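You operate a simulated robot arm through the tools that you are given. There is no shell and no other tool.

You are at the controls of a simulated robot arm. One attempt, no reset.

TASK
Bring the tension knob into its green band and clamp it.
Fine: CARRIAGE knob off and locked before the clear guard opens; free the clamp knob first; shut the guard again. Where these are worked on the way, their far stop is far enough and under half their travel is too little: clear guard.

The check looks at the end state, three seconds after you hand in, the way a careful person would. Anything else that was tipped, shoved, dropped, spilled or broken makes it a failure.

THE ROBOT
A 6-joint arm with a two-finger gripper, fixed in place. Base frame: the origin is on the floor under the middle of its stand, x ahead of it, y to its left, z up. Lengths are in m, angles in degrees, forces in N, time in s.
It reaches about 1.572 m from its shoulder. Its first joint turns from -166.0 to 166.0 degrees. Payload 2.45 kg.
The TCP is the grasp point between the finger pads, 0.02 m short of the fingertips. In the tool frame z runs along the fingers and y along their closing line. The gripper opens to 0.14 m; its body begins 0.168 m behind the TCP.
Orientation is that of the tool frame in the base frame, as a unit quaternion [x, y, z, w]. With the fingers straight down and closing along the base's y, the tool's x points along the base's -x, its y along +y and its z along -z.

THE INTERFACE
- The arm moves only by the tool step_arm. Its argument "commands" is a list of rows, each a list of 2 entries, a list of its own where there are three numbers: the shift along the tool's x, y, z in m, then the turn, a rotation vector about the tool's x, y, z in degrees. In form: [[[dx, dy, dz], [ax, ay, az]], ...]. A call has 1 to 20 rows; each row shifts and turns the commanded pose from where the row before left it, along the tool's axes as they then stand. "gripper" is the gripper command, from -1 (fully open) to 1 (shut), values between in proportion, set as the call begins (left out, the last holds). Rows are played at 5 a second. More than 0.05 m and 8.6 degrees between two rows, or a gripper value outside its range, and nothing of the call is played. Where a pose cannot be reached the arm comes as near as it can. A force on the tool above 60 N (or 10 N above the force at the start of the call, whichever is more), or a blocked arm, ends the call early, and 0.2 s more pass. The fingers move at their own pace (about 0.045 m/s each) and stop on an object; they squeeze with about 40 N. The grip force told is the motor's: it shows also when the fingers shut on nothing. Time passes only in rows, and 0.2 s behind the last, so rows that do not move let the fingers close. The reply holds the time, the measured pose of the TCP, the force on the tool along the base axes, the opening and the grip force, in the units named above and with some noise, with the torque about the TCP (base axes, N m) and any sound that the robot's microphone picked up.
- Cameras (640 x 400 px; columns grow to the right, rows downward): "scene" is fixed at [0.221, 0.6486, 1.663]; the picture's right is [-0.75, -0.66, 0.00], its down [-0.40, 0.45, -0.79] and it looks along [0.53, -0.59, -0.61] (base axes); focal length 345 px, centre (320, 200). "wrist" rides on the gripper at [0.078, 0.011, -0.209] in the tool frame; the picture's right is [-0.14, 0.99, 0.00], its down [-0.92, -0.13, -0.37] and it looks along [-0.37, -0.05, 0.93] (tool axes); focal length 280 px, centre (320, 200). There is no depth. A picture from a camera that has moved, and an enlarged one, comes with that camera's place and axes in the base frame and with its lens.
- camera(camera): a new picture of that camera. The clock stands still meanwhile.
- enlarge(camera, box): a new picture of the part [left, top, right, bottom] of that camera's present view, enlarged. The clock stands still meanwhile.
- finish_job(): hands the job in; it is judged then, once.

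Nothing tells you positions but the pictures and the camera data. Unless the task says otherwise, let go and move clear before handing in.

The tools are called after ">>>" by a JSON object that holds its "name" and its "arguments". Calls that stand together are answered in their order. step_arm: Moves the arm, as the interface text tells. Its arguments: {"type":"object","properties":{"commands":{"type":"array","items":{"type":"array"}},"gripper":{"type":"number"}},"required":["commands"]} The other tools are called the same way: camera (camera) takes a picture; enlarge (camera, box) takes an enlarged picture of a part of a camera's view; finish_job () hands the job in.

At the start:

```text
t: 0.0
eef_pos: [0.6234, 0.206, 1.405]
ee_rot: [-0.001, 1.0, 0.0, 0.0]
ft_force: [0.0, 0.4, 0.1]
torque: [0.0, -0.02, -0.02]
width: 0.1401
finger_force: 0.0
```

scene: 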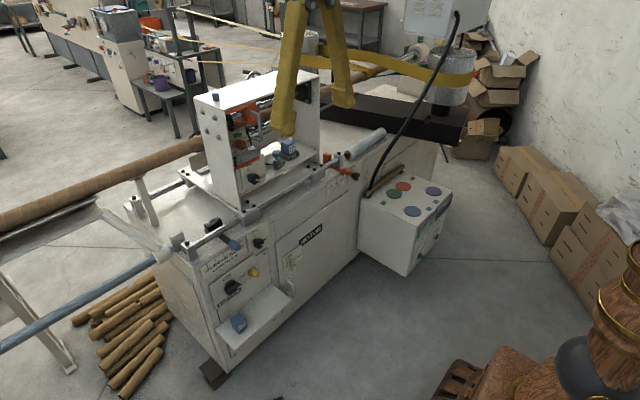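
wrist: 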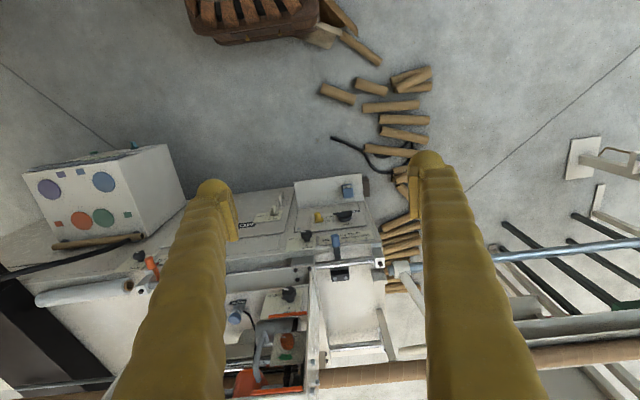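

I see a paper-tube winding machine with a carriage, knobs on the front panel, and a guard. I'll take enlarged pictures before moving.

>>> {"name": "enlarge", "arguments": {"camera": "scene", "box": [170, 70, 390, 210]}}

>>> {"name": "enlarge", "arguments": {"camera": "scene", "box": [170, 200, 370, 350]}}

>>> {"name": "enlarge", "arguments": {"camera": "wrist", "box": [200, 160, 440, 400]}}

>>> {"name": "enlarge", "arguments": {"camera": "scene", "box": [220, 80, 330, 200]}}

```text
2.86 times, centred on (280, 140) of scene
camera zoom: at [0.221, 0.6486, 1.663], right [-0.75, -0.66, 0.0], down [-0.4, 0.45, -0.79], along [0.53, -0.59, -0.61], focal length 986 px, centre (434, 371)
```

zoom: 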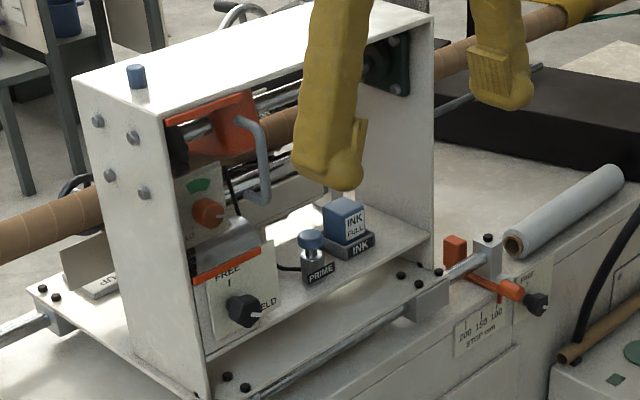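

```text
2.67 times, centred on (270, 275) of scene
camera zoom: at [0.221, 0.6486, 1.663], right [-0.75, -0.66, 0.0], down [-0.4, 0.45, -0.79], along [0.53, -0.59, -0.61], focal length 920 px, centre (453, 0)
```

zoom: 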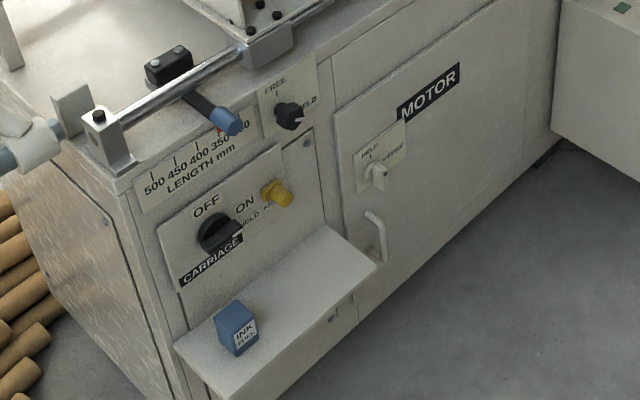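

```text
1.67 times, centred on (320, 280) of wrist
camera zoom: at [0.5461, 0.2185, 1.6133], right [0.14, 0.99, 0.0], down [0.92, -0.13, 0.37], along [0.37, -0.05, -0.93], focal length 467 px, centre (320, 67)
```

zoom: 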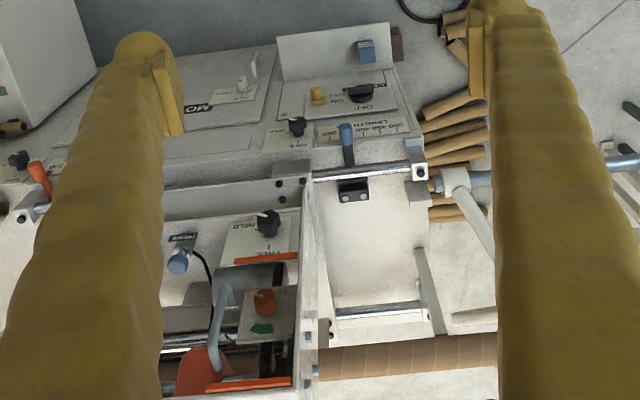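

```text
3.33 times, centred on (275, 140) of scene
camera zoom: at [0.221, 0.6486, 1.663], right [-0.75, -0.66, 0.0], down [-0.4, 0.45, -0.79], along [0.53, -0.59, -0.61], focal length 1150 px, centre (470, 400)
```

zoom: 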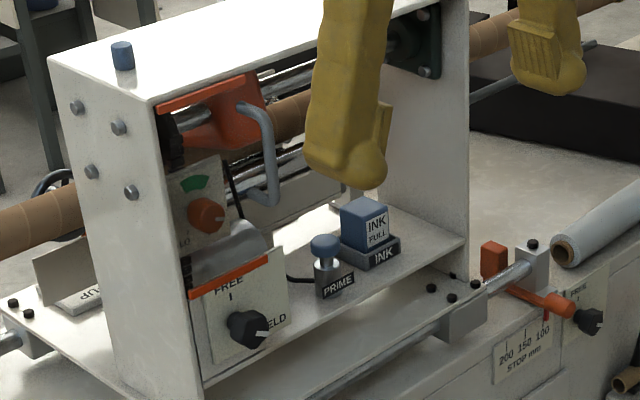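

The tension knob (orange) is behind the clear guard at about (1.10, 0.06, 1.11), and the carriage clamp knob is at about (1.06, 0.06, 0.99). The CARRIAGE knob is near (1.02, 0.25, 0.61), with its yellow lock near (1.01, 0.15, 0.615). First I'll turn the tool to point along +x so I can look at the panels.

>>> {"name": "step_arm", "arguments": {"commands": [[[0, 0, 0], [0, -8.5, 0]], [[0, 0, 0], [0, -8.5, 0]], [[0, 0, 0], [0, -8.5, 0]], [[0, 0, 0], [0, -8.5, 0]], [[0, 0, 0], [0, -8.5, 0]], [[0, 0, 0], [0, -8.5, 0]], [[0, 0, 0], [0, -8.5, 0]], [[0, 0, 0], [0, -8.5, 0]], [[0, 0, 0], [0, -8.5, 0]], [[0, 0, 0], [0, -8.5, 0]], [[0, 0, 0], [0, -5, 0]]]}}

```text
t: 2.4
eef_pos: [0.6238, 0.2081, 1.4047]
ee_rot: [0.001, 0.707, 0.0, 0.708]
ft_force: [0.4, 0.5, 0.1]
torque: [-0.02, 0.01, -0.02]
width: 0.14
finger_force: 0.1
```

The tool now points along +x. I'll lower it to the tension knob's height and look at the carriage from the front.

>>> {"name": "step_arm", "arguments": {"commands": [[[0.045, -0.02, 0], [0, 0, 0]], [[0.045, -0.02, 0], [0, 0, 0]], [[0.045, -0.02, 0], [0, 0, 0]], [[0.045, -0.02, 0], [0, 0, 0]], [[0.045, -0.02, 0], [0, 0, 0]], [[0.045, -0.02, 0], [0, 0, 0]], [[0.03, -0.02, 0], [0, 0, 0]]]}}

>>> {"name": "camera", "arguments": {"camera": "wrist"}}

>>> {"name": "enlarge", "arguments": {"camera": "wrist", "box": [240, 100, 400, 260]}}

>>> {"name": "camera", "arguments": {"camera": "scene"}}

```text
t: 4.0
eef_pos: [0.722, 0.1046, 1.1919]
ee_rot: [-0.001, 0.708, 0.001, 0.706]
ft_force: [-0.3, 0.9, 0.6]
torque: [0.04, -0.03, -0.02]
width: 0.14
finger_force: 0.0
out of reach, approached as far as the arm can: row 3, 4, 5, 6, 7
```

```text
taken
camera wrist: at [0.5141, 0.1166, 1.1132], right [0.0, 0.99, 0.14], down [-0.37, -0.13, 0.92], along [0.93, -0.05, 0.36], focal length 280 px, centre (320, 200)
```

wrist: 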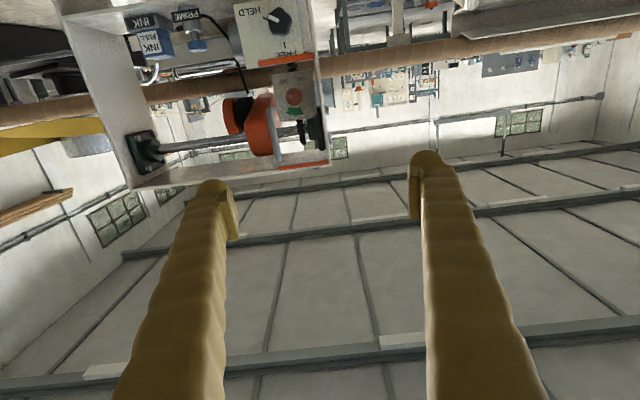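

```text
2.50 times, centred on (320, 180) of wrist
camera zoom: at [0.5141, 0.1166, 1.1132], right [0.0, 0.99, 0.14], down [-0.37, -0.13, 0.92], along [0.93, -0.05, 0.36], focal length 701 px, centre (320, 250)
```

zoom: 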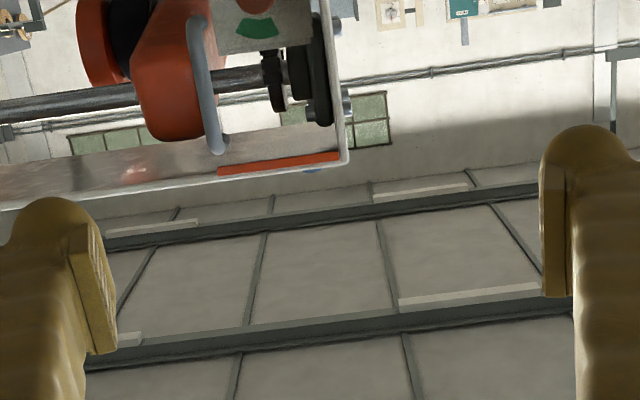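

```text
taken
```

scene: 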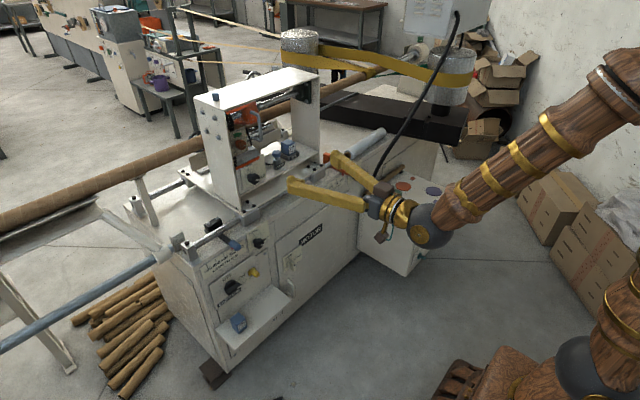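

The tool came up short of the commanded pose because the arm is folded too close to its base. I'll move forward a bit and check where the commanded pose stands.

>>> {"name": "step_arm", "arguments": {"commands": [[[0, 0, 0.04], [0, 0, 0]], [[0, 0, 0.04], [0, 0, 0]]]}}

```text
t: 4.6
eef_pos: [0.8025, 0.1059, 1.1942]
ee_rot: [0.002, 0.707, -0.002, 0.707]
ft_force: [0.5, -0.2, 1.0]
torque: [0.0, 0.03, -0.02]
width: 0.1401
finger_force: 0.2
```

>>> {"name": "step_arm", "arguments": {"commands": [[[0.04, -0.02, 0], [0, 0, 0]], [[0.04, -0.02, 0], [0, 0, 0]], [[0.04, 0, 0], [0, 0, 0]]]}}

>>> {"name": "camera", "arguments": {"camera": "wrist"}}

>>> {"name": "enlarge", "arguments": {"camera": "wrist", "box": [220, 60, 420, 260]}}

```text
t: 5.4
eef_pos: [0.799, 0.1118, 1.0957]
ee_rot: [-0.007, 0.71, -0.018, 0.704]
ft_force: [-1.4, 0.0, -0.3]
torque: [-0.01, 0.01, 0.0]
width: 0.1403
finger_force: 0.1
out of reach, approached as far as the arm can: row 1, 2, 3
```

```text
taken
camera wrist: at [0.5902, 0.124, 1.0177], right [0.02, 0.99, 0.1], down [-0.36, -0.09, 0.93], along [0.93, -0.05, 0.36], focal length 280 px, centre (320, 200)
```

wrist: 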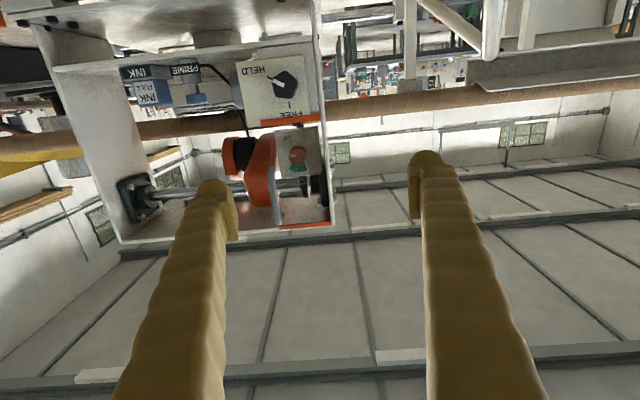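

```text
2.00 times, centred on (320, 160) of wrist
camera zoom: at [0.5902, 0.124, 1.0177], right [0.02, 0.99, 0.1], down [-0.36, -0.09, 0.93], along [0.93, -0.05, 0.36], focal length 561 px, centre (320, 280)
```

zoom: 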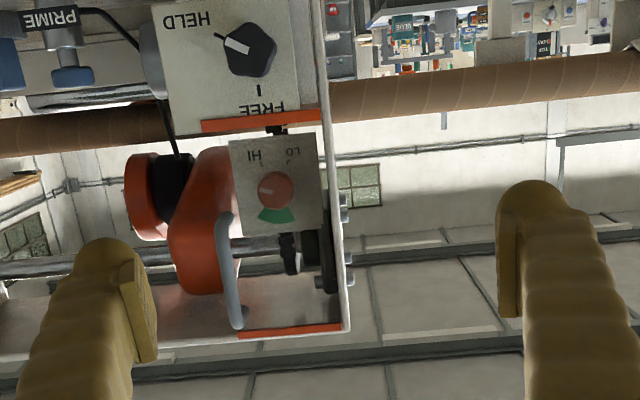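

The carriage is clear in this view: the tension dial (LO–green–HI) sits behind a clear guard that has orange strips and a tube handle, and the FREE/HELD clamp knob is below it. Next I'll go down to look at the CARRIAGE knob.

>>> {"name": "step_arm", "arguments": {"commands": [[[0.03, 0.01, 0.03], [0, 0, 0]], [[0.045, 0.01, 0.01], [0, 0, 0]], [[0.045, 0.01, 0], [0, 0, 0]], [[0.045, 0.01, 0], [0, 0, 0]], [[0.045, 0.01, 0], [0, 0, 0]], [[0.045, 0.01, 0], [0, 0, 0]], [[0.045, 0.01, 0], [0, 0, 0]], [[0.045, 0.01, 0], [0, 0, 0]], [[0.045, 0.01, 0], [0, 0, 0]], [[0.045, 0.01, 0], [0, 0, 0]], [[0.02, 0, 0], [0, 0, 0]]]}}

>>> {"name": "camera", "arguments": {"camera": "wrist"}}

>>> {"name": "enlarge", "arguments": {"camera": "wrist", "box": [200, 80, 440, 280]}}

>>> {"name": "camera", "arguments": {"camera": "scene"}}

```text
t: 7.8
eef_pos: [0.9292, 0.2343, 0.743]
ee_rot: [-0.044, 0.714, -0.053, 0.697]
ft_force: [0.9, -0.1, -0.4]
torque: [0.03, 0.03, -0.03]
width: 0.1401
finger_force: 0.1
out of reach, approached as far as the arm can: row 1, 2, 3, 4, 5, 6, 7, 8, 9, 10, 11
```

```text
taken
camera wrist: at [0.718, 0.2377, 0.669], right [0.01, 1.0, 0.0], down [-0.35, 0.01, 0.94], along [0.94, -0.01, 0.35], focal length 280 px, centre (320, 200)
```

wrist: 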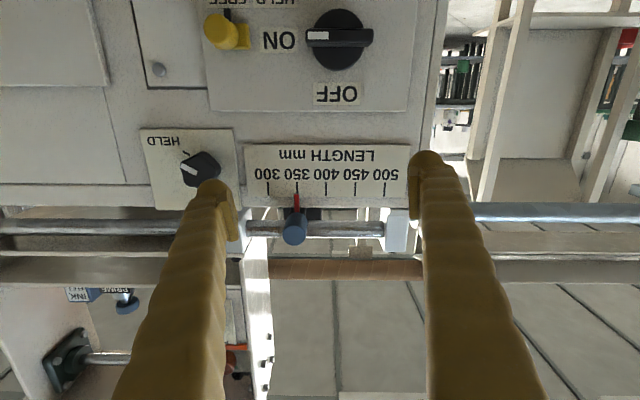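

```text
2.00 times, centred on (320, 180) of wrist
camera zoom: at [0.718, 0.2377, 0.669], right [0.01, 1.0, 0.0], down [-0.35, 0.01, 0.94], along [0.94, -0.01, 0.35], focal length 561 px, centre (320, 240)
```

zoom: 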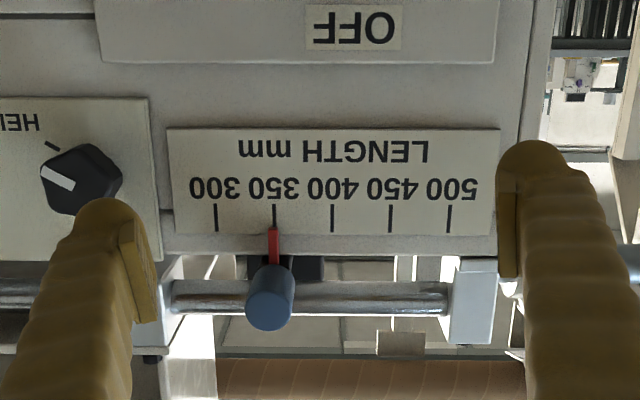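

```text
taken
```

scene: 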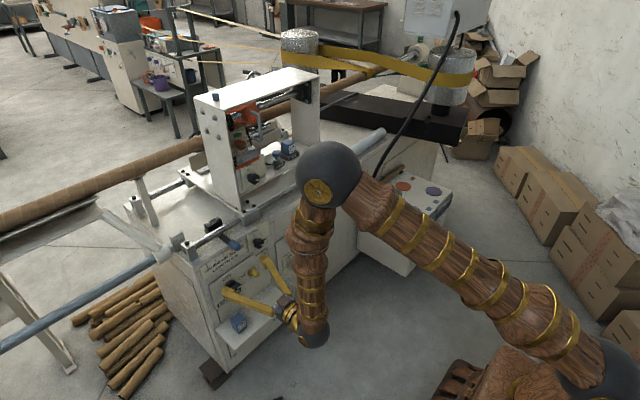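

The CARRIAGE knob's pointer is at ON, to the machine's right, and OFF is above it. I'll correct the drift in tool roll and go lower to see the knob and its yellow lock head-on.

>>> {"name": "step_arm", "arguments": {"commands": [[[0.03, 0, 0], [0, 0, 4]], [[0.04, 0.005, 0], [0, -0.7, 3.8]], [[0.03, 0.005, 0.0], [0, -0.7, 0]], [[0.03, 0.005, 0.0], [0, 0, 0]]]}}

>>> {"name": "camera", "arguments": {"camera": "wrist"}}

>>> {"name": "enlarge", "arguments": {"camera": "wrist", "box": [200, 80, 440, 280]}}

>>> {"name": "camera", "arguments": {"camera": "scene"}}

```text
t: 8.8
eef_pos: [0.98, 0.2564, 0.6475]
ee_rot: [-0.036, 0.712, -0.057, 0.699]
ft_force: [-0.4, 0.9, 0.3]
torque: [0.02, -0.01, 0.01]
width: 0.1402
finger_force: 0.0
out of reach, approached as far as the arm can: row 1, 2, 4
```

```text
taken
camera wrist: at [0.7709, 0.2643, 0.5705], right [0.03, 1.0, 0.0], down [-0.35, 0.01, 0.94], along [0.94, -0.03, 0.35], focal length 280 px, centre (320, 200)
```

wrist: 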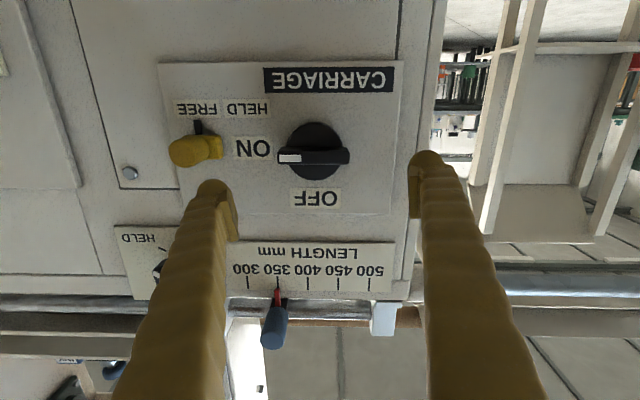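

```text
2.00 times, centred on (320, 180) of wrist
camera zoom: at [0.7709, 0.2643, 0.5705], right [0.03, 1.0, 0.0], down [-0.35, 0.01, 0.94], along [0.94, -0.03, 0.35], focal length 561 px, centre (320, 240)
```

zoom: 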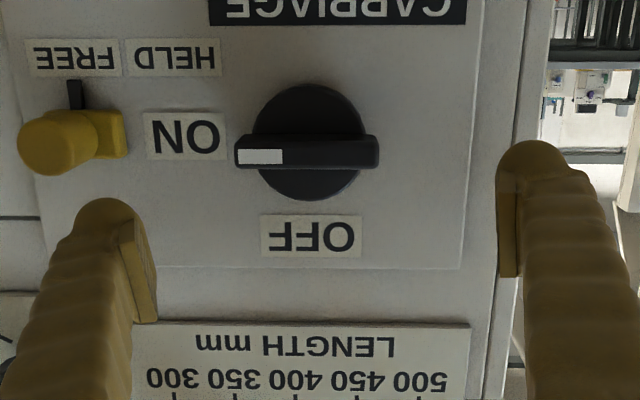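

```text
taken
```

scene: 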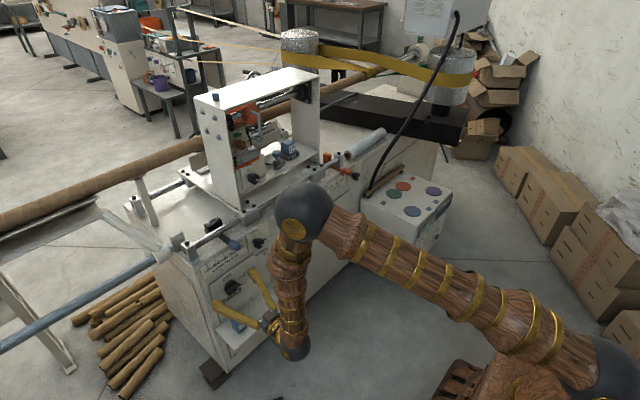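

CARRIAGE is ON, with the bar horizontal and OFF at the top. The yellow lock tab is beside it, with HELD and FREE marked below. I'll back away and roll the tool so the fingers close along z.

>>> {"name": "step_arm", "arguments": {"commands": [[[0, 0, -0.02], [0, 0, -4]], [[0, 0, -0.02], [0, 0, -4]], [[0, 0, -0.02], [0, 0, -4]], [[0, 0, -0.02], [0, 0, -4]]]}}

```text
t: 9.8
eef_pos: [0.9002, 0.2599, 0.6492]
ee_rot: [-0.13, 0.701, -0.149, 0.686]
ft_force: [0.1, 0.1, 0.2]
torque: [0.0, 0.0, 0.0]
width: 0.1401
finger_force: 0.0
```

Backing off works once the roll goes negative, so the roll joint was the limit. I'll continue rolling to −90°.

>>> {"name": "step_arm", "arguments": {"commands": [[[0, 0, 0], [0, 0, -8.3]], [[0, 0, 0], [0, 0, -8.3]], [[0, 0, 0], [0, 0, -8.3]], [[0, 0, 0], [0, 0, -8.3]], [[0, 0, 0], [0, 0, -8.3]], [[0, 0, 0], [0, 0, -8.3]], [[0, 0, 0], [0, 0, -8.3]], [[0, 0, 0], [0, 0, -8.3]]]}}

>>> {"name": "camera", "arguments": {"camera": "wrist"}}

>>> {"name": "camera", "arguments": {"camera": "scene"}}

```text
t: 11.6
eef_pos: [0.9003, 0.2589, 0.6472]
ee_rot: [-0.493, 0.515, -0.501, 0.491]
ft_force: [-0.5, 0.4, -0.1]
torque: [-0.02, 0.01, 0.01]
width: 0.1398
finger_force: 0.0
```

```text
taken
camera wrist: at [0.6891, 0.1886, 0.6372], right [-0.01, 0.15, -0.99], down [-0.34, 0.93, 0.15], along [0.94, 0.34, 0.04], focal length 280 px, centre (320, 200)
```

wrist: 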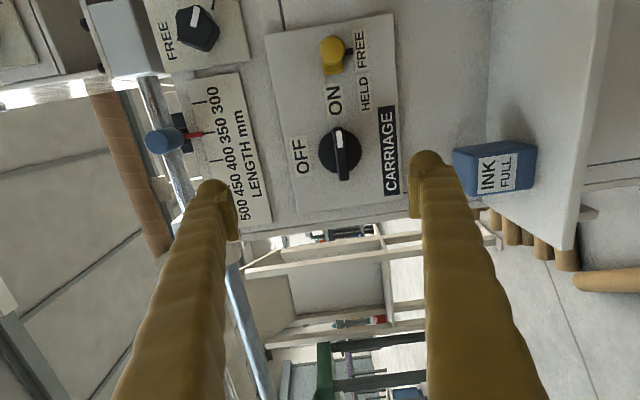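

```text
taken
```

scene: 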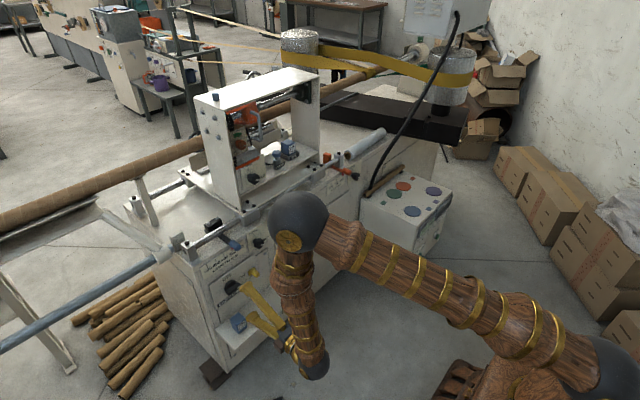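

>>> {"name": "step_arm", "arguments": {"commands": [[[0, 0, 0], [0.9, -1.8, -0.7]]]}}

>>> {"name": "enlarge", "arguments": {"camera": "wrist", "box": [240, 40, 440, 240]}}

>>> {"name": "camera", "arguments": {"camera": "wrist"}}

```text
t: 12.0
eef_pos: [0.9014, 0.2605, 0.6466]
ee_rot: [-0.5, 0.501, -0.5, 0.5]
ft_force: [-0.2, 0.0, -0.8]
torque: [-0.01, 0.03, 0.01]
width: 0.1397
finger_force: 0.1
```

```text
2.00 times, centred on (340, 140) of wrist
camera zoom: at [0.6919, 0.1816, 0.6347], right [0.0, 0.14, -0.99], down [-0.37, 0.92, 0.13], along [0.93, 0.37, 0.05], focal length 561 px, centre (280, 320)
```

zoom: 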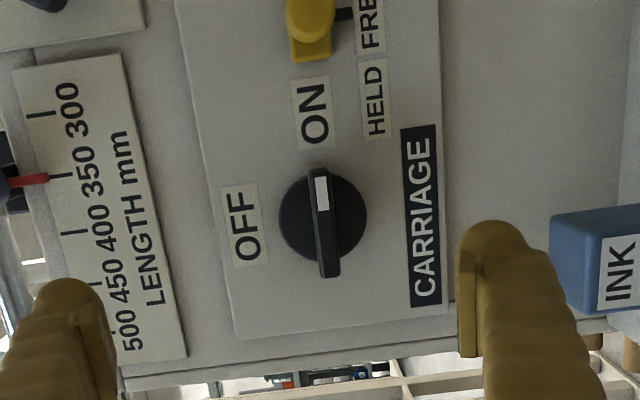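

```text
taken
camera wrist: at [0.6919, 0.1816, 0.6347], right [0.0, 0.14, -0.99], down [-0.37, 0.92, 0.13], along [0.93, 0.37, 0.05], focal length 280 px, centre (320, 200)
```

wrist: 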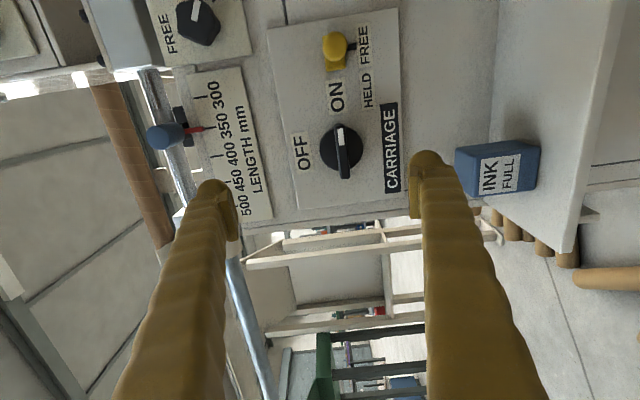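

I place the CARRIAGE knob bar at about (1.005, 0.251, 0.619) and the panel at x≈1.029. The INK bottle top is at z≈0.51, so I'll narrow the gripper before I align and approach.

>>> {"name": "step_arm", "arguments": {"commands": [[[0.0095, 0.0276, 0], [0, 0, 0]], [[0, 0, 0.02], [0, 0, 0]], [[0, 0, 0.02], [0, 0, 0]], [[0, 0, 0.02], [0, 0, 0]], [[0, 0, 0], [0, 0, 0]]], "gripper": 0.3}}

>>> {"name": "camera", "arguments": {"camera": "wrist"}}

>>> {"name": "enlarge", "arguments": {"camera": "wrist", "box": [220, 60, 420, 260]}}

```text
t: 13.2
eef_pos: [0.9602, 0.2495, 0.6185]
ee_rot: [-0.499, 0.501, -0.499, 0.501]
ft_force: [0.9, 0.2, 0.3]
torque: [0.01, 0.01, -0.02]
width: 0.049
finger_force: 0.1
```

```text
taken
camera wrist: at [0.7516, 0.1727, 0.6069], right [0.0, 0.14, -0.99], down [-0.37, 0.92, 0.13], along [0.93, 0.37, 0.05], focal length 280 px, centre (320, 200)
```

wrist: 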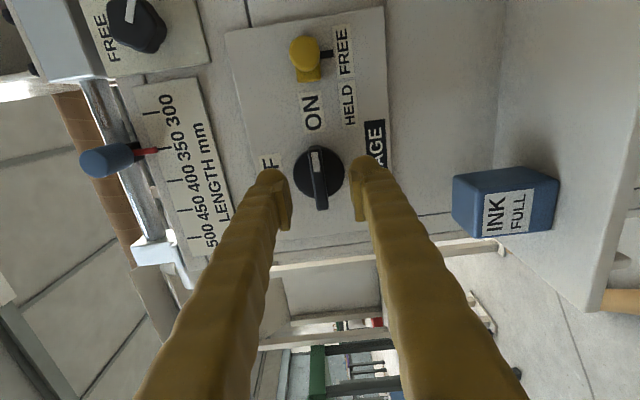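

```text
2.00 times, centred on (320, 160) of wrist
camera zoom: at [0.7516, 0.1727, 0.6069], right [0.0, 0.14, -0.99], down [-0.37, 0.92, 0.13], along [0.93, 0.37, 0.05], focal length 561 px, centre (320, 280)
```

zoom: 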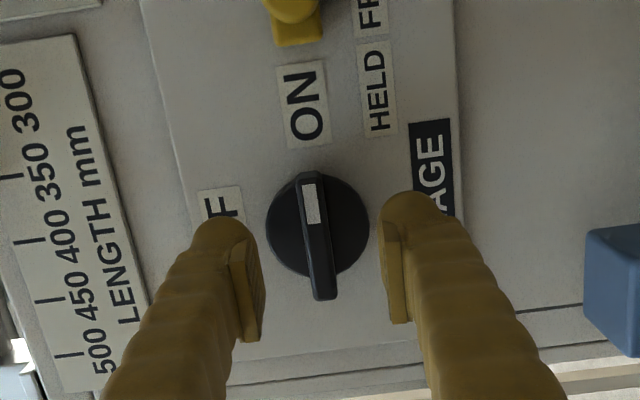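

The fingers straddle the bar. I'll move in the last 3.7 cm, then close on it.

>>> {"name": "step_arm", "arguments": {"commands": [[[0, -0.001, 0.013], [0, 0, 0]], [[0, 0, 0.012], [0, 0, 0]], [[0, 0, 0.012], [0, 0, 0]]]}}

>>> {"name": "step_arm", "arguments": {"commands": [[[0, 0, 0], [0, 0, 0]], [[0, 0, 0], [0, 0, 0]], [[0, 0, 0], [0, 0, 0]], [[0, 0, 0], [0, 0, 0]]], "gripper": 1.0}}

>>> {"name": "camera", "arguments": {"camera": "wrist"}}

```text
t: 14.0
eef_pos: [0.9981, 0.2497, 0.6187]
ee_rot: [-0.499, 0.501, -0.5, 0.501]
ft_force: [0.3, 0.3, 0.6]
torque: [0.02, 0.0, 0.01]
width: 0.0487
finger_force: 0.0
```

```text
t: 15.0
eef_pos: [0.9974, 0.2511, 0.6198]
ee_rot: [-0.499, 0.501, -0.499, 0.502]
ft_force: [-49.2, -1.3, 20.4]
torque: [-0.04, -0.14, 0.03]
width: 0.0114
finger_force: 38.4
```

```text
taken
camera wrist: at [0.7884, 0.1731, 0.6078], right [0.0, 0.14, -0.99], down [-0.37, 0.92, 0.13], along [0.93, 0.37, 0.05], focal length 280 px, centre (320, 200)
```

wrist: 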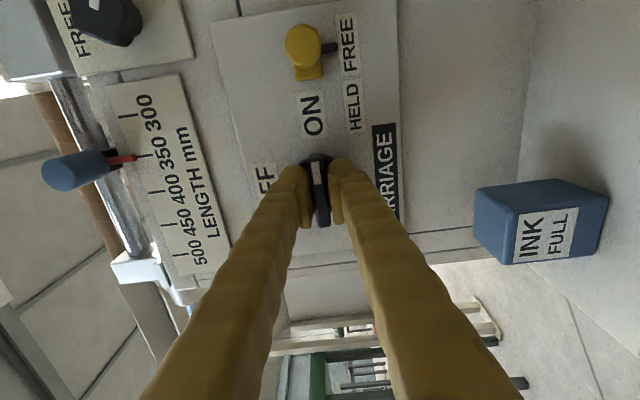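

The bar is gripped (width 0.011), but about 49 N is pushing back along x. I'll back off 2–3 mm to relieve it before turning.

>>> {"name": "step_arm", "arguments": {"commands": [[[0, 0, -0.002], [0, 0, 0]], [[0, -0.0005, -0.001], [0, 0, 0]]]}}

```text
t: 15.6
eef_pos: [0.9953, 0.2508, 0.6215]
ee_rot: [-0.499, 0.5, -0.499, 0.501]
ft_force: [29.2, 9.3, -7.6]
torque: [-0.06, 0.1, 0.12]
width: 0.0112
finger_force: 38.4
```

>>> {"name": "step_arm", "arguments": {"commands": [[[0, 0, 0.001], [0, 0, 0]], [[0, 0, 0], [0, 0, -6]], [[0, 0, 0], [0, 0, -8]], [[0, 0, 0], [0, 0, -8]]]}}

>>> {"name": "enlarge", "arguments": {"camera": "wrist", "box": [220, 60, 420, 260]}}

```text
t: 16.6
eef_pos: [0.9948, 0.2506, 0.6197]
ee_rot: [0.585, -0.397, 0.586, -0.396]
ft_force: [13.9, 6.7, -3.0]
torque: [0.04, 0.01, -0.02]
width: 0.0111
finger_force: 37.3
```

```text
2.00 times, centred on (320, 160) of wrist
camera zoom: at [0.7865, 0.1741, 0.6385], right [0.0, -0.24, -0.97], down [-0.37, 0.9, -0.23], along [0.93, 0.36, -0.09], focal length 561 px, centre (320, 280)
```

zoom: 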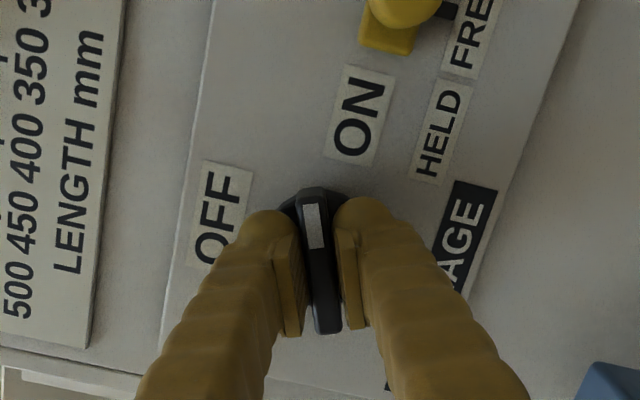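

The knob turns with the gripper and the forces are low, so I'll continue to OFF.

>>> {"name": "step_arm", "arguments": {"commands": [[[0, 0, 0], [0, 0, -8.3]], [[0, 0, 0], [0, 0, -8.3]], [[0, 0, 0], [0, 0, -8.3]], [[0, 0, 0], [0, 0, -8.3]], [[0, 0, 0], [0, 0, -8.3]], [[0, 0, 0], [0, 0, -8.3]], [[0, 0, 0], [0, 0, -8.3]], [[0, 0, 0], [0, 0, -8.3]]]}}

>>> {"name": "enlarge", "arguments": {"camera": "wrist", "box": [220, 60, 420, 260]}}

```text
t: 18.4
eef_pos: [0.9952, 0.2497, 0.6205]
ee_rot: [0.707, -0.01, 0.707, -0.011]
ft_force: [0.9, 6.8, -6.8]
torque: [-0.05, 0.21, 0.08]
width: 0.011
finger_force: 38.1
```

```text
2.00 times, centred on (320, 160) of wrist
camera zoom: at [0.7865, 0.2377, 0.6974], right [0.0, -0.99, -0.17], down [-0.37, 0.15, -0.92], along [0.93, 0.06, -0.36], focal length 561 px, centre (320, 280)
```

zoom: 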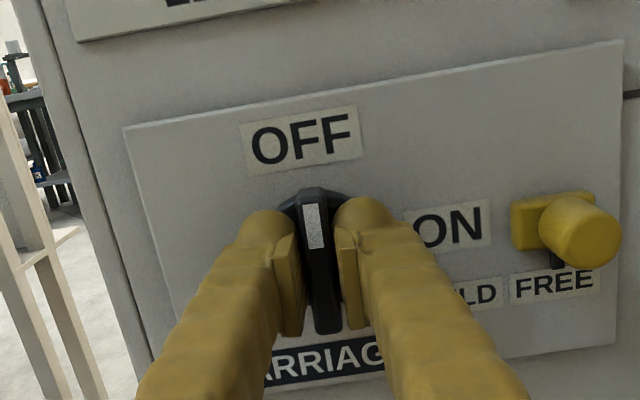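

>>> {"name": "step_arm", "arguments": {"commands": [[[0, 0, 0], [0, 0, -1.6]], [[0, 0, 0], [0, 0, 0]]]}}

```text
t: 19.0
eef_pos: [0.9957, 0.2519, 0.62]
ee_rot: [0.707, -0.001, 0.707, -0.001]
ft_force: [8.9, 10.8, -6.9]
torque: [0.01, 0.14, 0.11]
width: 0.011
finger_force: 37.6
```

CARRIAGE is at OFF, and the turn measures a full 90°. I'll release, back away and look at the yellow lock.

>>> {"name": "step_arm", "arguments": {"commands": [[[0, 0, 0], [0, 0, 0]], [[0, 0, 0], [0, 0, 0]], [[0, 0, 0], [0, 0, 0]]], "gripper": 0.3}}

>>> {"name": "step_arm", "arguments": {"commands": [[[0, 0, -0.02], [0, 0, 0]], [[0, 0, -0.02], [0, 0, 0]], [[0, 0, -0.02], [0, 0, 0]], [[0, -0.03, -0.03], [0, 0, 0]], [[0, -0.03, 0], [0, 0, 0]], [[0, -0.035, 0], [0, 0, 0]]]}}

>>> {"name": "camera", "arguments": {"camera": "wrist"}}

>>> {"name": "enlarge", "arguments": {"camera": "wrist", "box": [220, 80, 420, 280]}}

```text
t: 19.8
eef_pos: [0.9947, 0.2492, 0.6197]
ee_rot: [0.707, -0.001, 0.707, -0.001]
ft_force: [0.7, 0.6, 0.1]
torque: [-0.01, -0.01, 0.0]
width: 0.049
finger_force: 0.1
```

```text
t: 21.2
eef_pos: [0.9064, 0.3464, 0.621]
ee_rot: [0.707, -0.002, 0.707, 0.0]
ft_force: [0.3, -0.8, 0.6]
torque: [0.0, -0.01, 0.01]
width: 0.049
finger_force: 0.1
```

```text
taken
camera wrist: at [0.6971, 0.3349, 0.6991], right [0.0, -0.99, -0.14], down [-0.37, 0.13, -0.92], along [0.93, 0.05, -0.36], focal length 280 px, centre (320, 200)
```

wrist: 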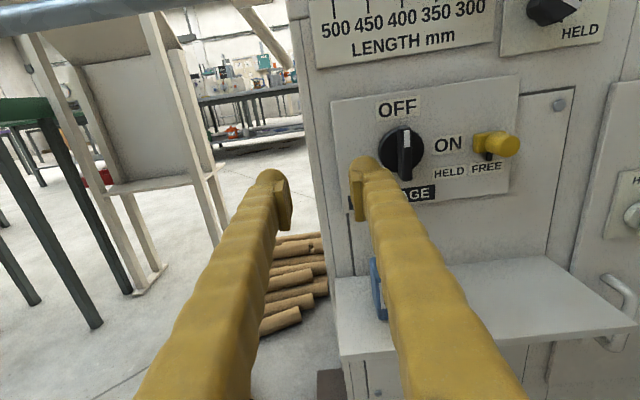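

```text
2.00 times, centred on (320, 180) of wrist
camera zoom: at [0.6971, 0.3349, 0.6991], right [0.0, -0.99, -0.14], down [-0.37, 0.13, -0.92], along [0.93, 0.05, -0.36], focal length 561 px, centre (320, 240)
```

zoom: 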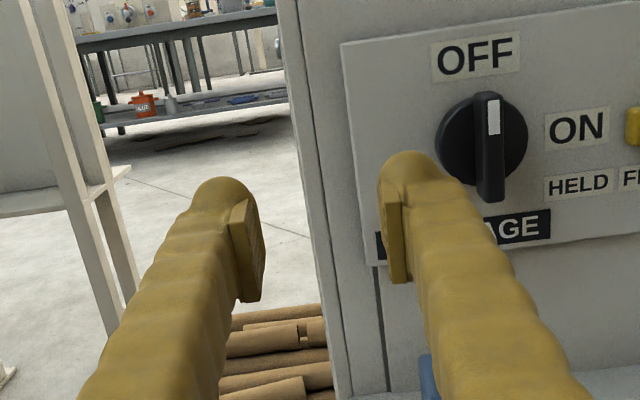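

The knob is at OFF. My sideways move went the wrong way, because tool y is now −y. I'll move across to the yellow lock.

>>> {"name": "step_arm", "arguments": {"commands": [[[0, 0.048, 0], [0, 0, 0]], [[0, 0.048, 0], [0, 0, 0]], [[0, 0.048, 0], [0, 0, 0]], [[0, 0.046, 0], [0, 0, 0]]]}}

>>> {"name": "camera", "arguments": {"camera": "wrist"}}

>>> {"name": "enlarge", "arguments": {"camera": "wrist", "box": [240, 100, 400, 260]}}

>>> {"name": "enlarge", "arguments": {"camera": "scene", "box": [200, 230, 300, 310]}}

```text
t: 22.2
eef_pos: [0.9057, 0.1557, 0.6192]
ee_rot: [0.707, -0.002, 0.707, -0.001]
ft_force: [-1.0, 0.6, 0.3]
torque: [-0.01, -0.01, 0.01]
width: 0.0489
finger_force: 0.1
```

```text
taken
camera wrist: at [0.6968, 0.1461, 0.6972], right [0.0, -0.99, -0.14], down [-0.37, 0.13, -0.92], along [0.93, 0.05, -0.36], focal length 280 px, centre (320, 200)
```

wrist: 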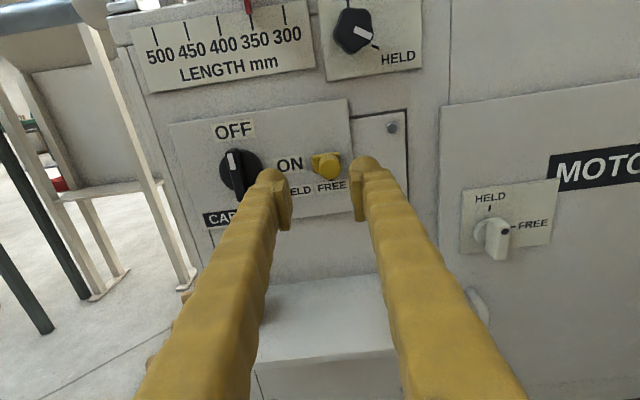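

```text
2.50 times, centred on (320, 180) of wrist
camera zoom: at [0.6968, 0.1461, 0.6972], right [0.0, -0.99, -0.14], down [-0.37, 0.13, -0.92], along [0.93, 0.05, -0.36], focal length 701 px, centre (320, 250)
```

zoom: 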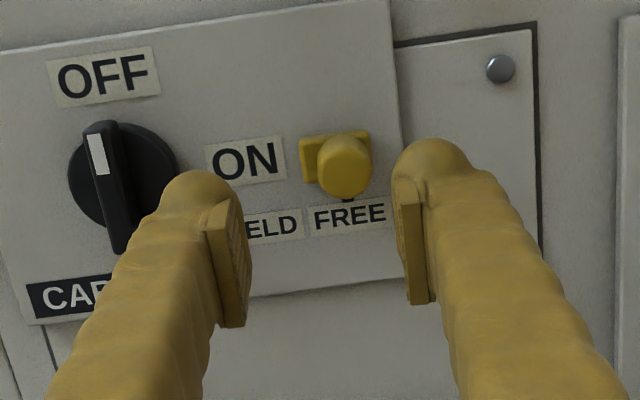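

```text
5.00 times, centred on (250, 270) of scene
camera zoom: at [0.221, 0.6486, 1.663], right [-0.75, -0.66, 0.0], down [-0.4, 0.45, -0.79], along [0.53, -0.59, -0.61], focal length 1725 px, centre (670, -150)
```

zoom: 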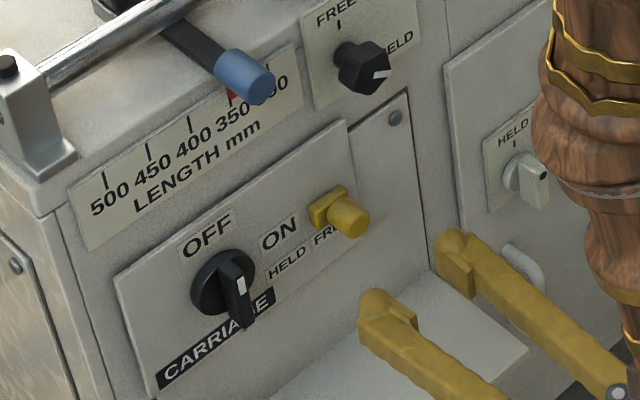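

The yellow lock is a small slider with a round grip at about y=0.146, z=0.613, currently at FREE. HELD is about 4.2 cm toward +y. I'll straddle the grip.

>>> {"name": "step_arm", "arguments": {"commands": [[[-0.006, 0.0095, 0.02], [0, 0, 0]], [[0, 0, 0.02], [0, 0, 0]], [[0, 0, 0.015], [0, 0, 0]], [[0, 0, 0.01], [0, 0, 0]]]}}

>>> {"name": "enlarge", "arguments": {"camera": "wrist", "box": [240, 100, 400, 260]}}

>>> {"name": "enlarge", "arguments": {"camera": "scene", "box": [220, 240, 300, 300]}}

```text
t: 23.2
eef_pos: [0.9634, 0.1685, 0.6144]
ee_rot: [0.707, -0.005, 0.707, 0.003]
ft_force: [0.5, -0.3, 0.9]
torque: [0.03, -0.01, -0.04]
width: 0.049
finger_force: 0.1
out of reach, approached as far as the arm can: row 1, 2, 3, 4
```

```text
2.50 times, centred on (320, 180) of wrist
camera zoom: at [0.7548, 0.1603, 0.6916], right [-0.01, -0.99, -0.14], down [-0.37, 0.13, -0.92], along [0.93, 0.04, -0.36], focal length 701 px, centre (320, 250)
```

zoom: 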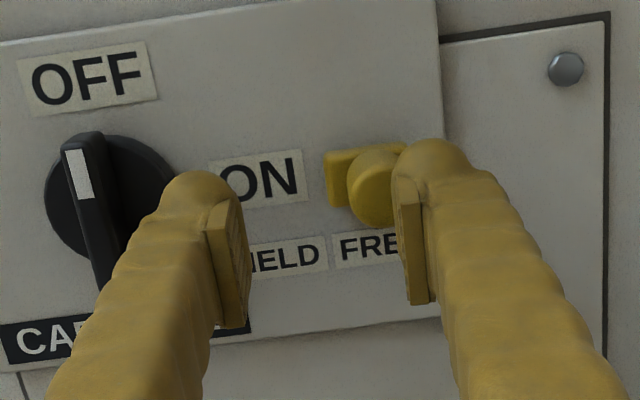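

```text
6.67 times, centred on (260, 270) of scene
camera zoom: at [0.221, 0.6486, 1.663], right [-0.75, -0.66, 0.0], down [-0.4, 0.45, -0.79], along [0.53, -0.59, -0.61], focal length 2300 px, centre (720, -267)
```

zoom: 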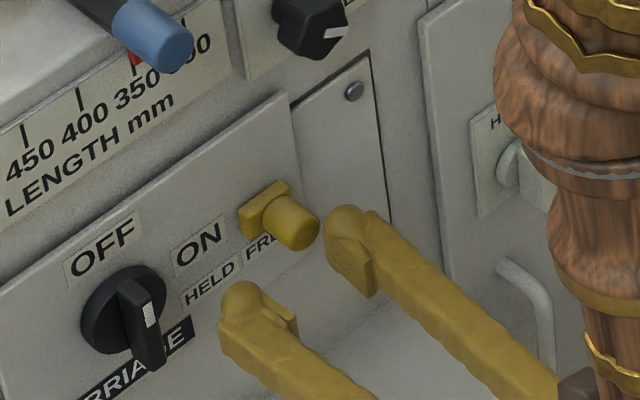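

The arm can't get to y=0.146 at this roll. I'll back off and roll to the vertical-closing orientation (−90°), where the arm was less limited, then try again.

>>> {"name": "step_arm", "arguments": {"commands": [[[0, 0, -0.03], [0, 0, 0]], [[0, 0, -0.03], [0, 0, 0]], [[0, 0, 0], [0, 0, 8.4]], [[0, 0, 0], [0, 0, 8.4]], [[0, 0, 0], [0, 0, 8.4]], [[0, 0, 0], [0, 0, 8.4]], [[0, 0, 0], [0, 0, 8.4]], [[0, 0, 0], [0, 0, 8.4]], [[0, 0, 0], [0, 0, 8.4]], [[0, 0, 0], [0, 0, 8.4]], [[0, 0, 0], [0, 0, 8.4]], [[0, 0, 0], [0, 0, 8.4]], [[0, 0, 0], [0, 0, 6]]]}}

>>> {"name": "camera", "arguments": {"camera": "wrist"}}

>>> {"name": "camera", "arguments": {"camera": "scene"}}

```text
t: 26.0
eef_pos: [0.9031, 0.1686, 0.6146]
ee_rot: [-0.499, 0.502, -0.498, 0.501]
ft_force: [0.2, -0.3, 0.6]
torque: [0.04, 0.01, 0.03]
width: 0.0489
finger_force: 0.0
```

```text
taken
camera wrist: at [0.6949, 0.0908, 0.6018], right [0.0, 0.14, -0.99], down [-0.37, 0.92, 0.13], along [0.93, 0.37, 0.05], focal length 280 px, centre (320, 200)
```

wrist: 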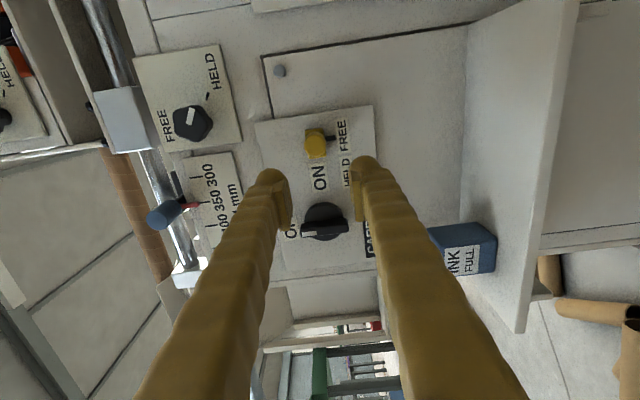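

```text
taken
```

scene: 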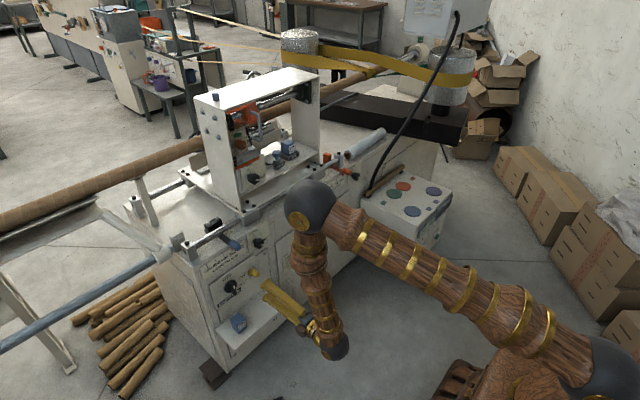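

>>> {"name": "step_arm", "arguments": {"commands": [[[0.022, 0.0, 0.01], [0, 0, 0]], [[0, 0, 0.02], [0, 0, 0]], [[0, 0, 0.02], [0, 0, 0]]]}}

>>> {"name": "enlarge", "arguments": {"camera": "wrist", "box": [220, 60, 420, 260]}}

```text
t: 26.8
eef_pos: [0.949, 0.1625, 0.6139]
ee_rot: [-0.496, 0.503, -0.502, 0.498]
ft_force: [-0.3, 0.4, 0.8]
torque: [0.01, 0.02, 0.0]
width: 0.0492
finger_force: 0.1
out of reach, approached as far as the arm can: row 1, 2, 3
```

```text
2.00 times, centred on (320, 160) of wrist
camera zoom: at [0.7389, 0.0881, 0.6022], right [0.0, 0.14, -0.99], down [-0.36, 0.92, 0.13], along [0.93, 0.35, 0.05], focal length 561 px, centre (320, 280)
```

zoom: 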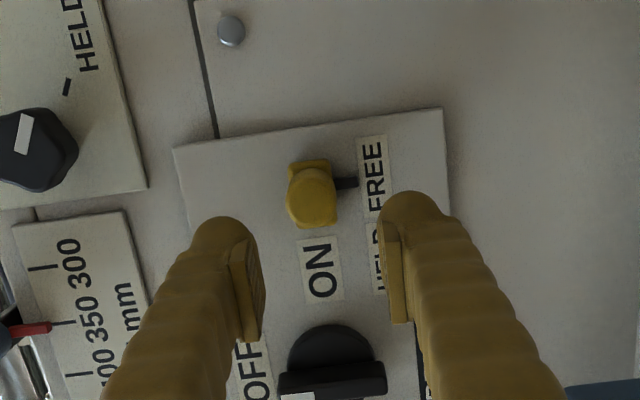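

The limit looks like a forearm-roll joint limit: the tool must point about 14° to the right of the arm's azimuth. A slight yaw toward −y should free it, so I'll yaw by 6° and align with the lock grip.

>>> {"name": "step_arm", "arguments": {"commands": [[[0, 0, -0.01], [0, 3, 0]], [[0, 0, 0], [0, 3, 0]], [[0.0143, 0.001, 0.01], [0, 0, 0]], [[0, 0, 0.015], [0, 0, 0]]]}}

>>> {"name": "enlarge", "arguments": {"camera": "wrist", "box": [220, 60, 420, 260]}}

```text
t: 27.8
eef_pos: [0.9622, 0.1451, 0.6122]
ee_rot: [-0.473, 0.526, -0.525, 0.474]
ft_force: [0.0, -0.6, 0.7]
torque: [0.01, -0.02, 0.02]
width: 0.0491
finger_force: 0.1
```

```text
2.00 times, centred on (320, 160) of wrist
camera zoom: at [0.7458, 0.09, 0.6006], right [0.01, 0.14, -0.99], down [-0.27, 0.95, 0.13], along [0.96, 0.27, 0.05], focal length 561 px, centre (320, 280)
```

zoom: 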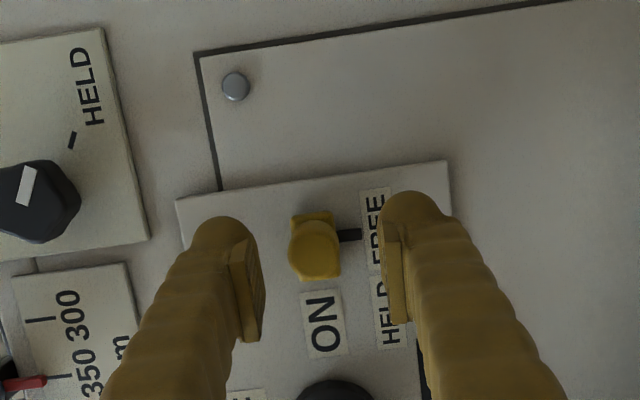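

>>> {"name": "step_arm", "arguments": {"commands": [[[-0.0015, -0.001, 0.014], [0, 0, 0]], [[-0.0014, 0, 0.008], [0, 0, 0]], [[0, 0, 0.005], [0, 0, 0]]]}}

>>> {"name": "enlarge", "arguments": {"camera": "wrist", "box": [220, 60, 420, 260]}}

>>> {"name": "enlarge", "arguments": {"camera": "scene", "box": [220, 240, 300, 300]}}

```text
t: 28.6
eef_pos: [0.9883, 0.1461, 0.6124]
ee_rot: [-0.473, 0.526, -0.524, 0.474]
ft_force: [-0.2, -0.2, 1.3]
torque: [-0.02, 0.03, 0.01]
width: 0.0491
finger_force: 0.1
```

```text
2.00 times, centred on (320, 160) of wrist
camera zoom: at [0.7726, 0.0906, 0.6012], right [0.01, 0.14, -0.99], down [-0.27, 0.95, 0.13], along [0.96, 0.27, 0.05], focal length 561 px, centre (320, 280)
```

zoom: 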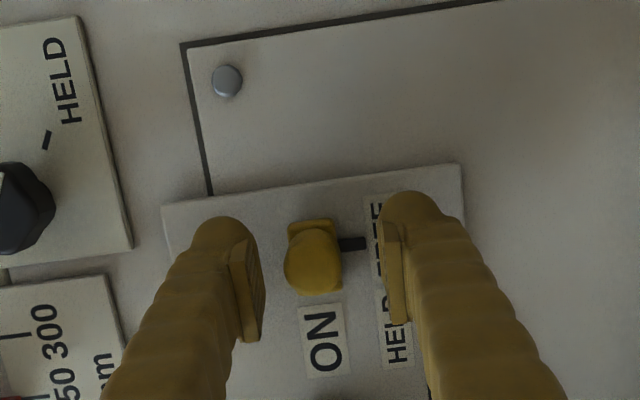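

```text
6.67 times, centred on (260, 270) of scene
camera zoom: at [0.221, 0.6486, 1.663], right [-0.75, -0.66, 0.0], down [-0.4, 0.45, -0.79], along [0.53, -0.59, -0.61], focal length 2300 px, centre (720, -267)
```

zoom: 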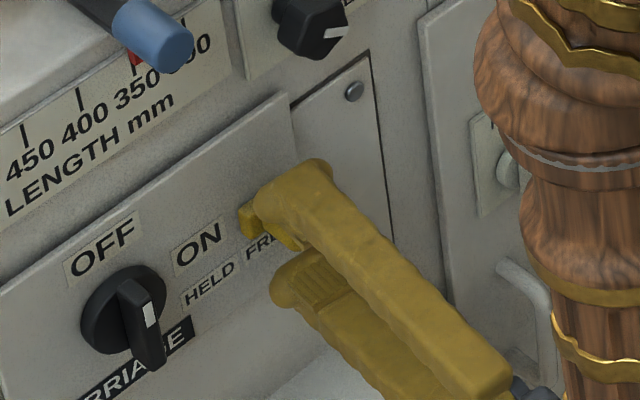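

The fingers straddle the lock grip. I'll close on it.

>>> {"name": "step_arm", "arguments": {"commands": [[[0, 0, 0], [0, 0, 0]], [[0, 0, 0], [0, 0, 0]], [[0, 0, 0], [0, 0, 0]]], "gripper": 1.0}}

>>> {"name": "enlarge", "arguments": {"camera": "wrist", "box": [220, 60, 420, 260]}}

```text
t: 29.4
eef_pos: [0.9887, 0.1452, 0.6157]
ee_rot: [-0.471, 0.525, -0.525, 0.475]
ft_force: [-12.5, 0.2, 37.7]
torque: [-0.03, -0.45, 0.0]
width: 0.0218
finger_force: 33.1
```

```text
2.00 times, centred on (320, 160) of wrist
camera zoom: at [0.7731, 0.0907, 0.6029], right [0.02, 0.14, -0.99], down [-0.27, 0.95, 0.13], along [0.96, 0.27, 0.06], focal length 561 px, centre (320, 280)
```

zoom: 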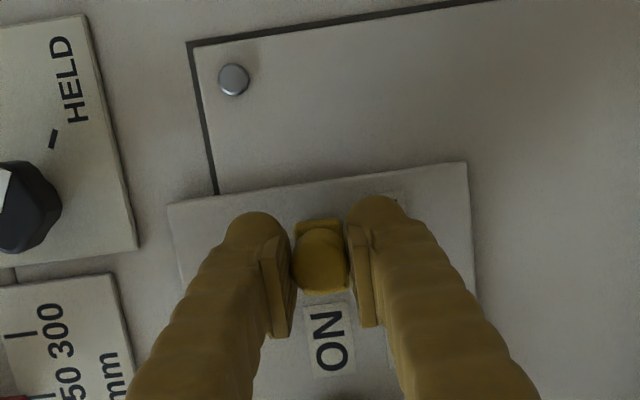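

The grip is held, with 38 N of vertical offset. I'll shift up a millimetre to relieve it and then slide toward HELD (+y).

>>> {"name": "step_arm", "arguments": {"commands": [[[0, -0.001, 0], [0, 0, 0]], [[0, -0.0005, 0], [0, 0, 0]]]}}

>>> {"name": "step_arm", "arguments": {"commands": [[[-0.005, 0, -0.0005], [0, 0, 0]], [[-0.005, 0, -0.0005], [0, 0, 0]]]}}

>>> {"name": "enlarge", "arguments": {"camera": "wrist", "box": [220, 60, 420, 260]}}

```text
t: 30.0
eef_pos: [0.9886, 0.1459, 0.6166]
ee_rot: [-0.472, 0.526, -0.525, 0.474]
ft_force: [2.6, 0.8, 40.7]
torque: [-0.05, -0.42, 0.1]
width: 0.0215
finger_force: 45.0
```

```text
t: 30.6
eef_pos: [0.9892, 0.1557, 0.6157]
ee_rot: [-0.472, 0.526, -0.524, 0.475]
ft_force: [32.7, -1.2, 38.0]
torque: [-0.04, -0.23, -0.28]
width: 0.0218
finger_force: 45.3
```

```text
2.00 times, centred on (320, 160) of wrist
camera zoom: at [0.773, 0.1006, 0.6036], right [0.02, 0.14, -0.99], down [-0.27, 0.95, 0.13], along [0.96, 0.27, 0.05], focal length 561 px, centre (320, 280)
```

zoom: 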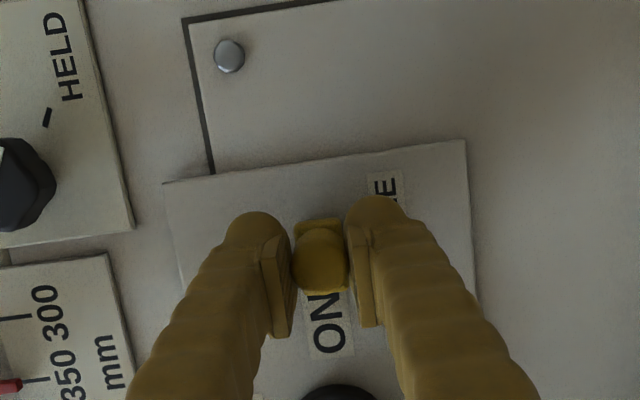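

It slides freely. I'll continue to the HELD end.

>>> {"name": "step_arm", "arguments": {"commands": [[[-0.006, 0, 0], [0, 0, 0]], [[-0.006, -0.0005, -0.0003], [0, 0, 0]], [[-0.006, -0.0005, -0.0006], [0, 0, 0]], [[-0.005, 0, -0.0005], [0, 0, 0]], [[-0.004, 0, -0.0004], [0, 0, 0]]]}}

>>> {"name": "enlarge", "arguments": {"camera": "wrist", "box": [220, 60, 420, 260]}}

>>> {"name": "enlarge", "arguments": {"camera": "scene", "box": [210, 240, 290, 300]}}

```text
t: 31.8
eef_pos: [0.9897, 0.1827, 0.6153]
ee_rot: [-0.473, 0.527, -0.524, 0.474]
ft_force: [16.0, -0.3, 26.1]
torque: [0.0, -0.2, -0.32]
width: 0.0214
finger_force: 45.1
```

```text
2.00 times, centred on (320, 160) of wrist
camera zoom: at [0.7729, 0.1283, 0.6042], right [0.01, 0.14, -0.99], down [-0.27, 0.95, 0.13], along [0.96, 0.27, 0.05], focal length 561 px, centre (320, 280)
```

zoom: 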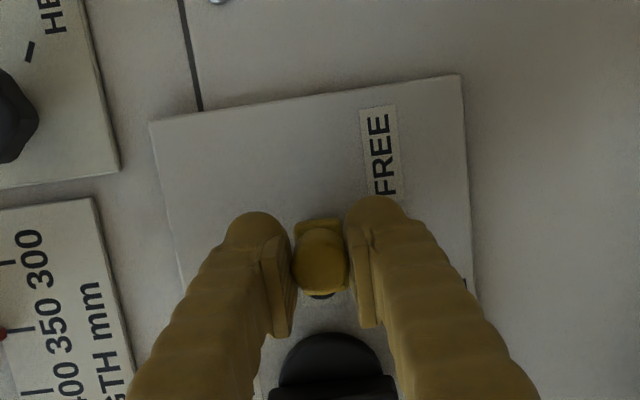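

```text
6.67 times, centred on (250, 270) of scene
camera zoom: at [0.221, 0.6486, 1.663], right [-0.75, -0.66, 0.0], down [-0.4, 0.45, -0.79], along [0.53, -0.59, -0.61], focal length 2300 px, centre (787, -267)
```

zoom: 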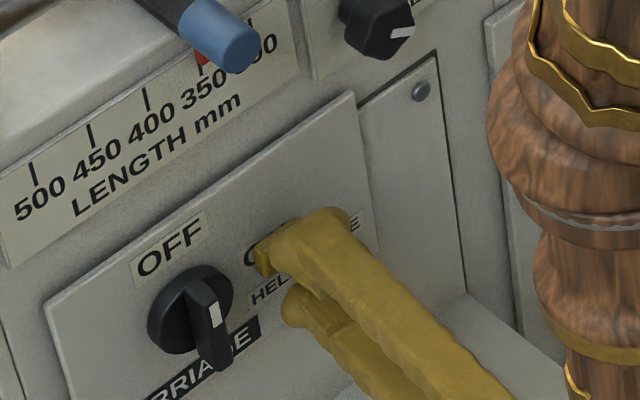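

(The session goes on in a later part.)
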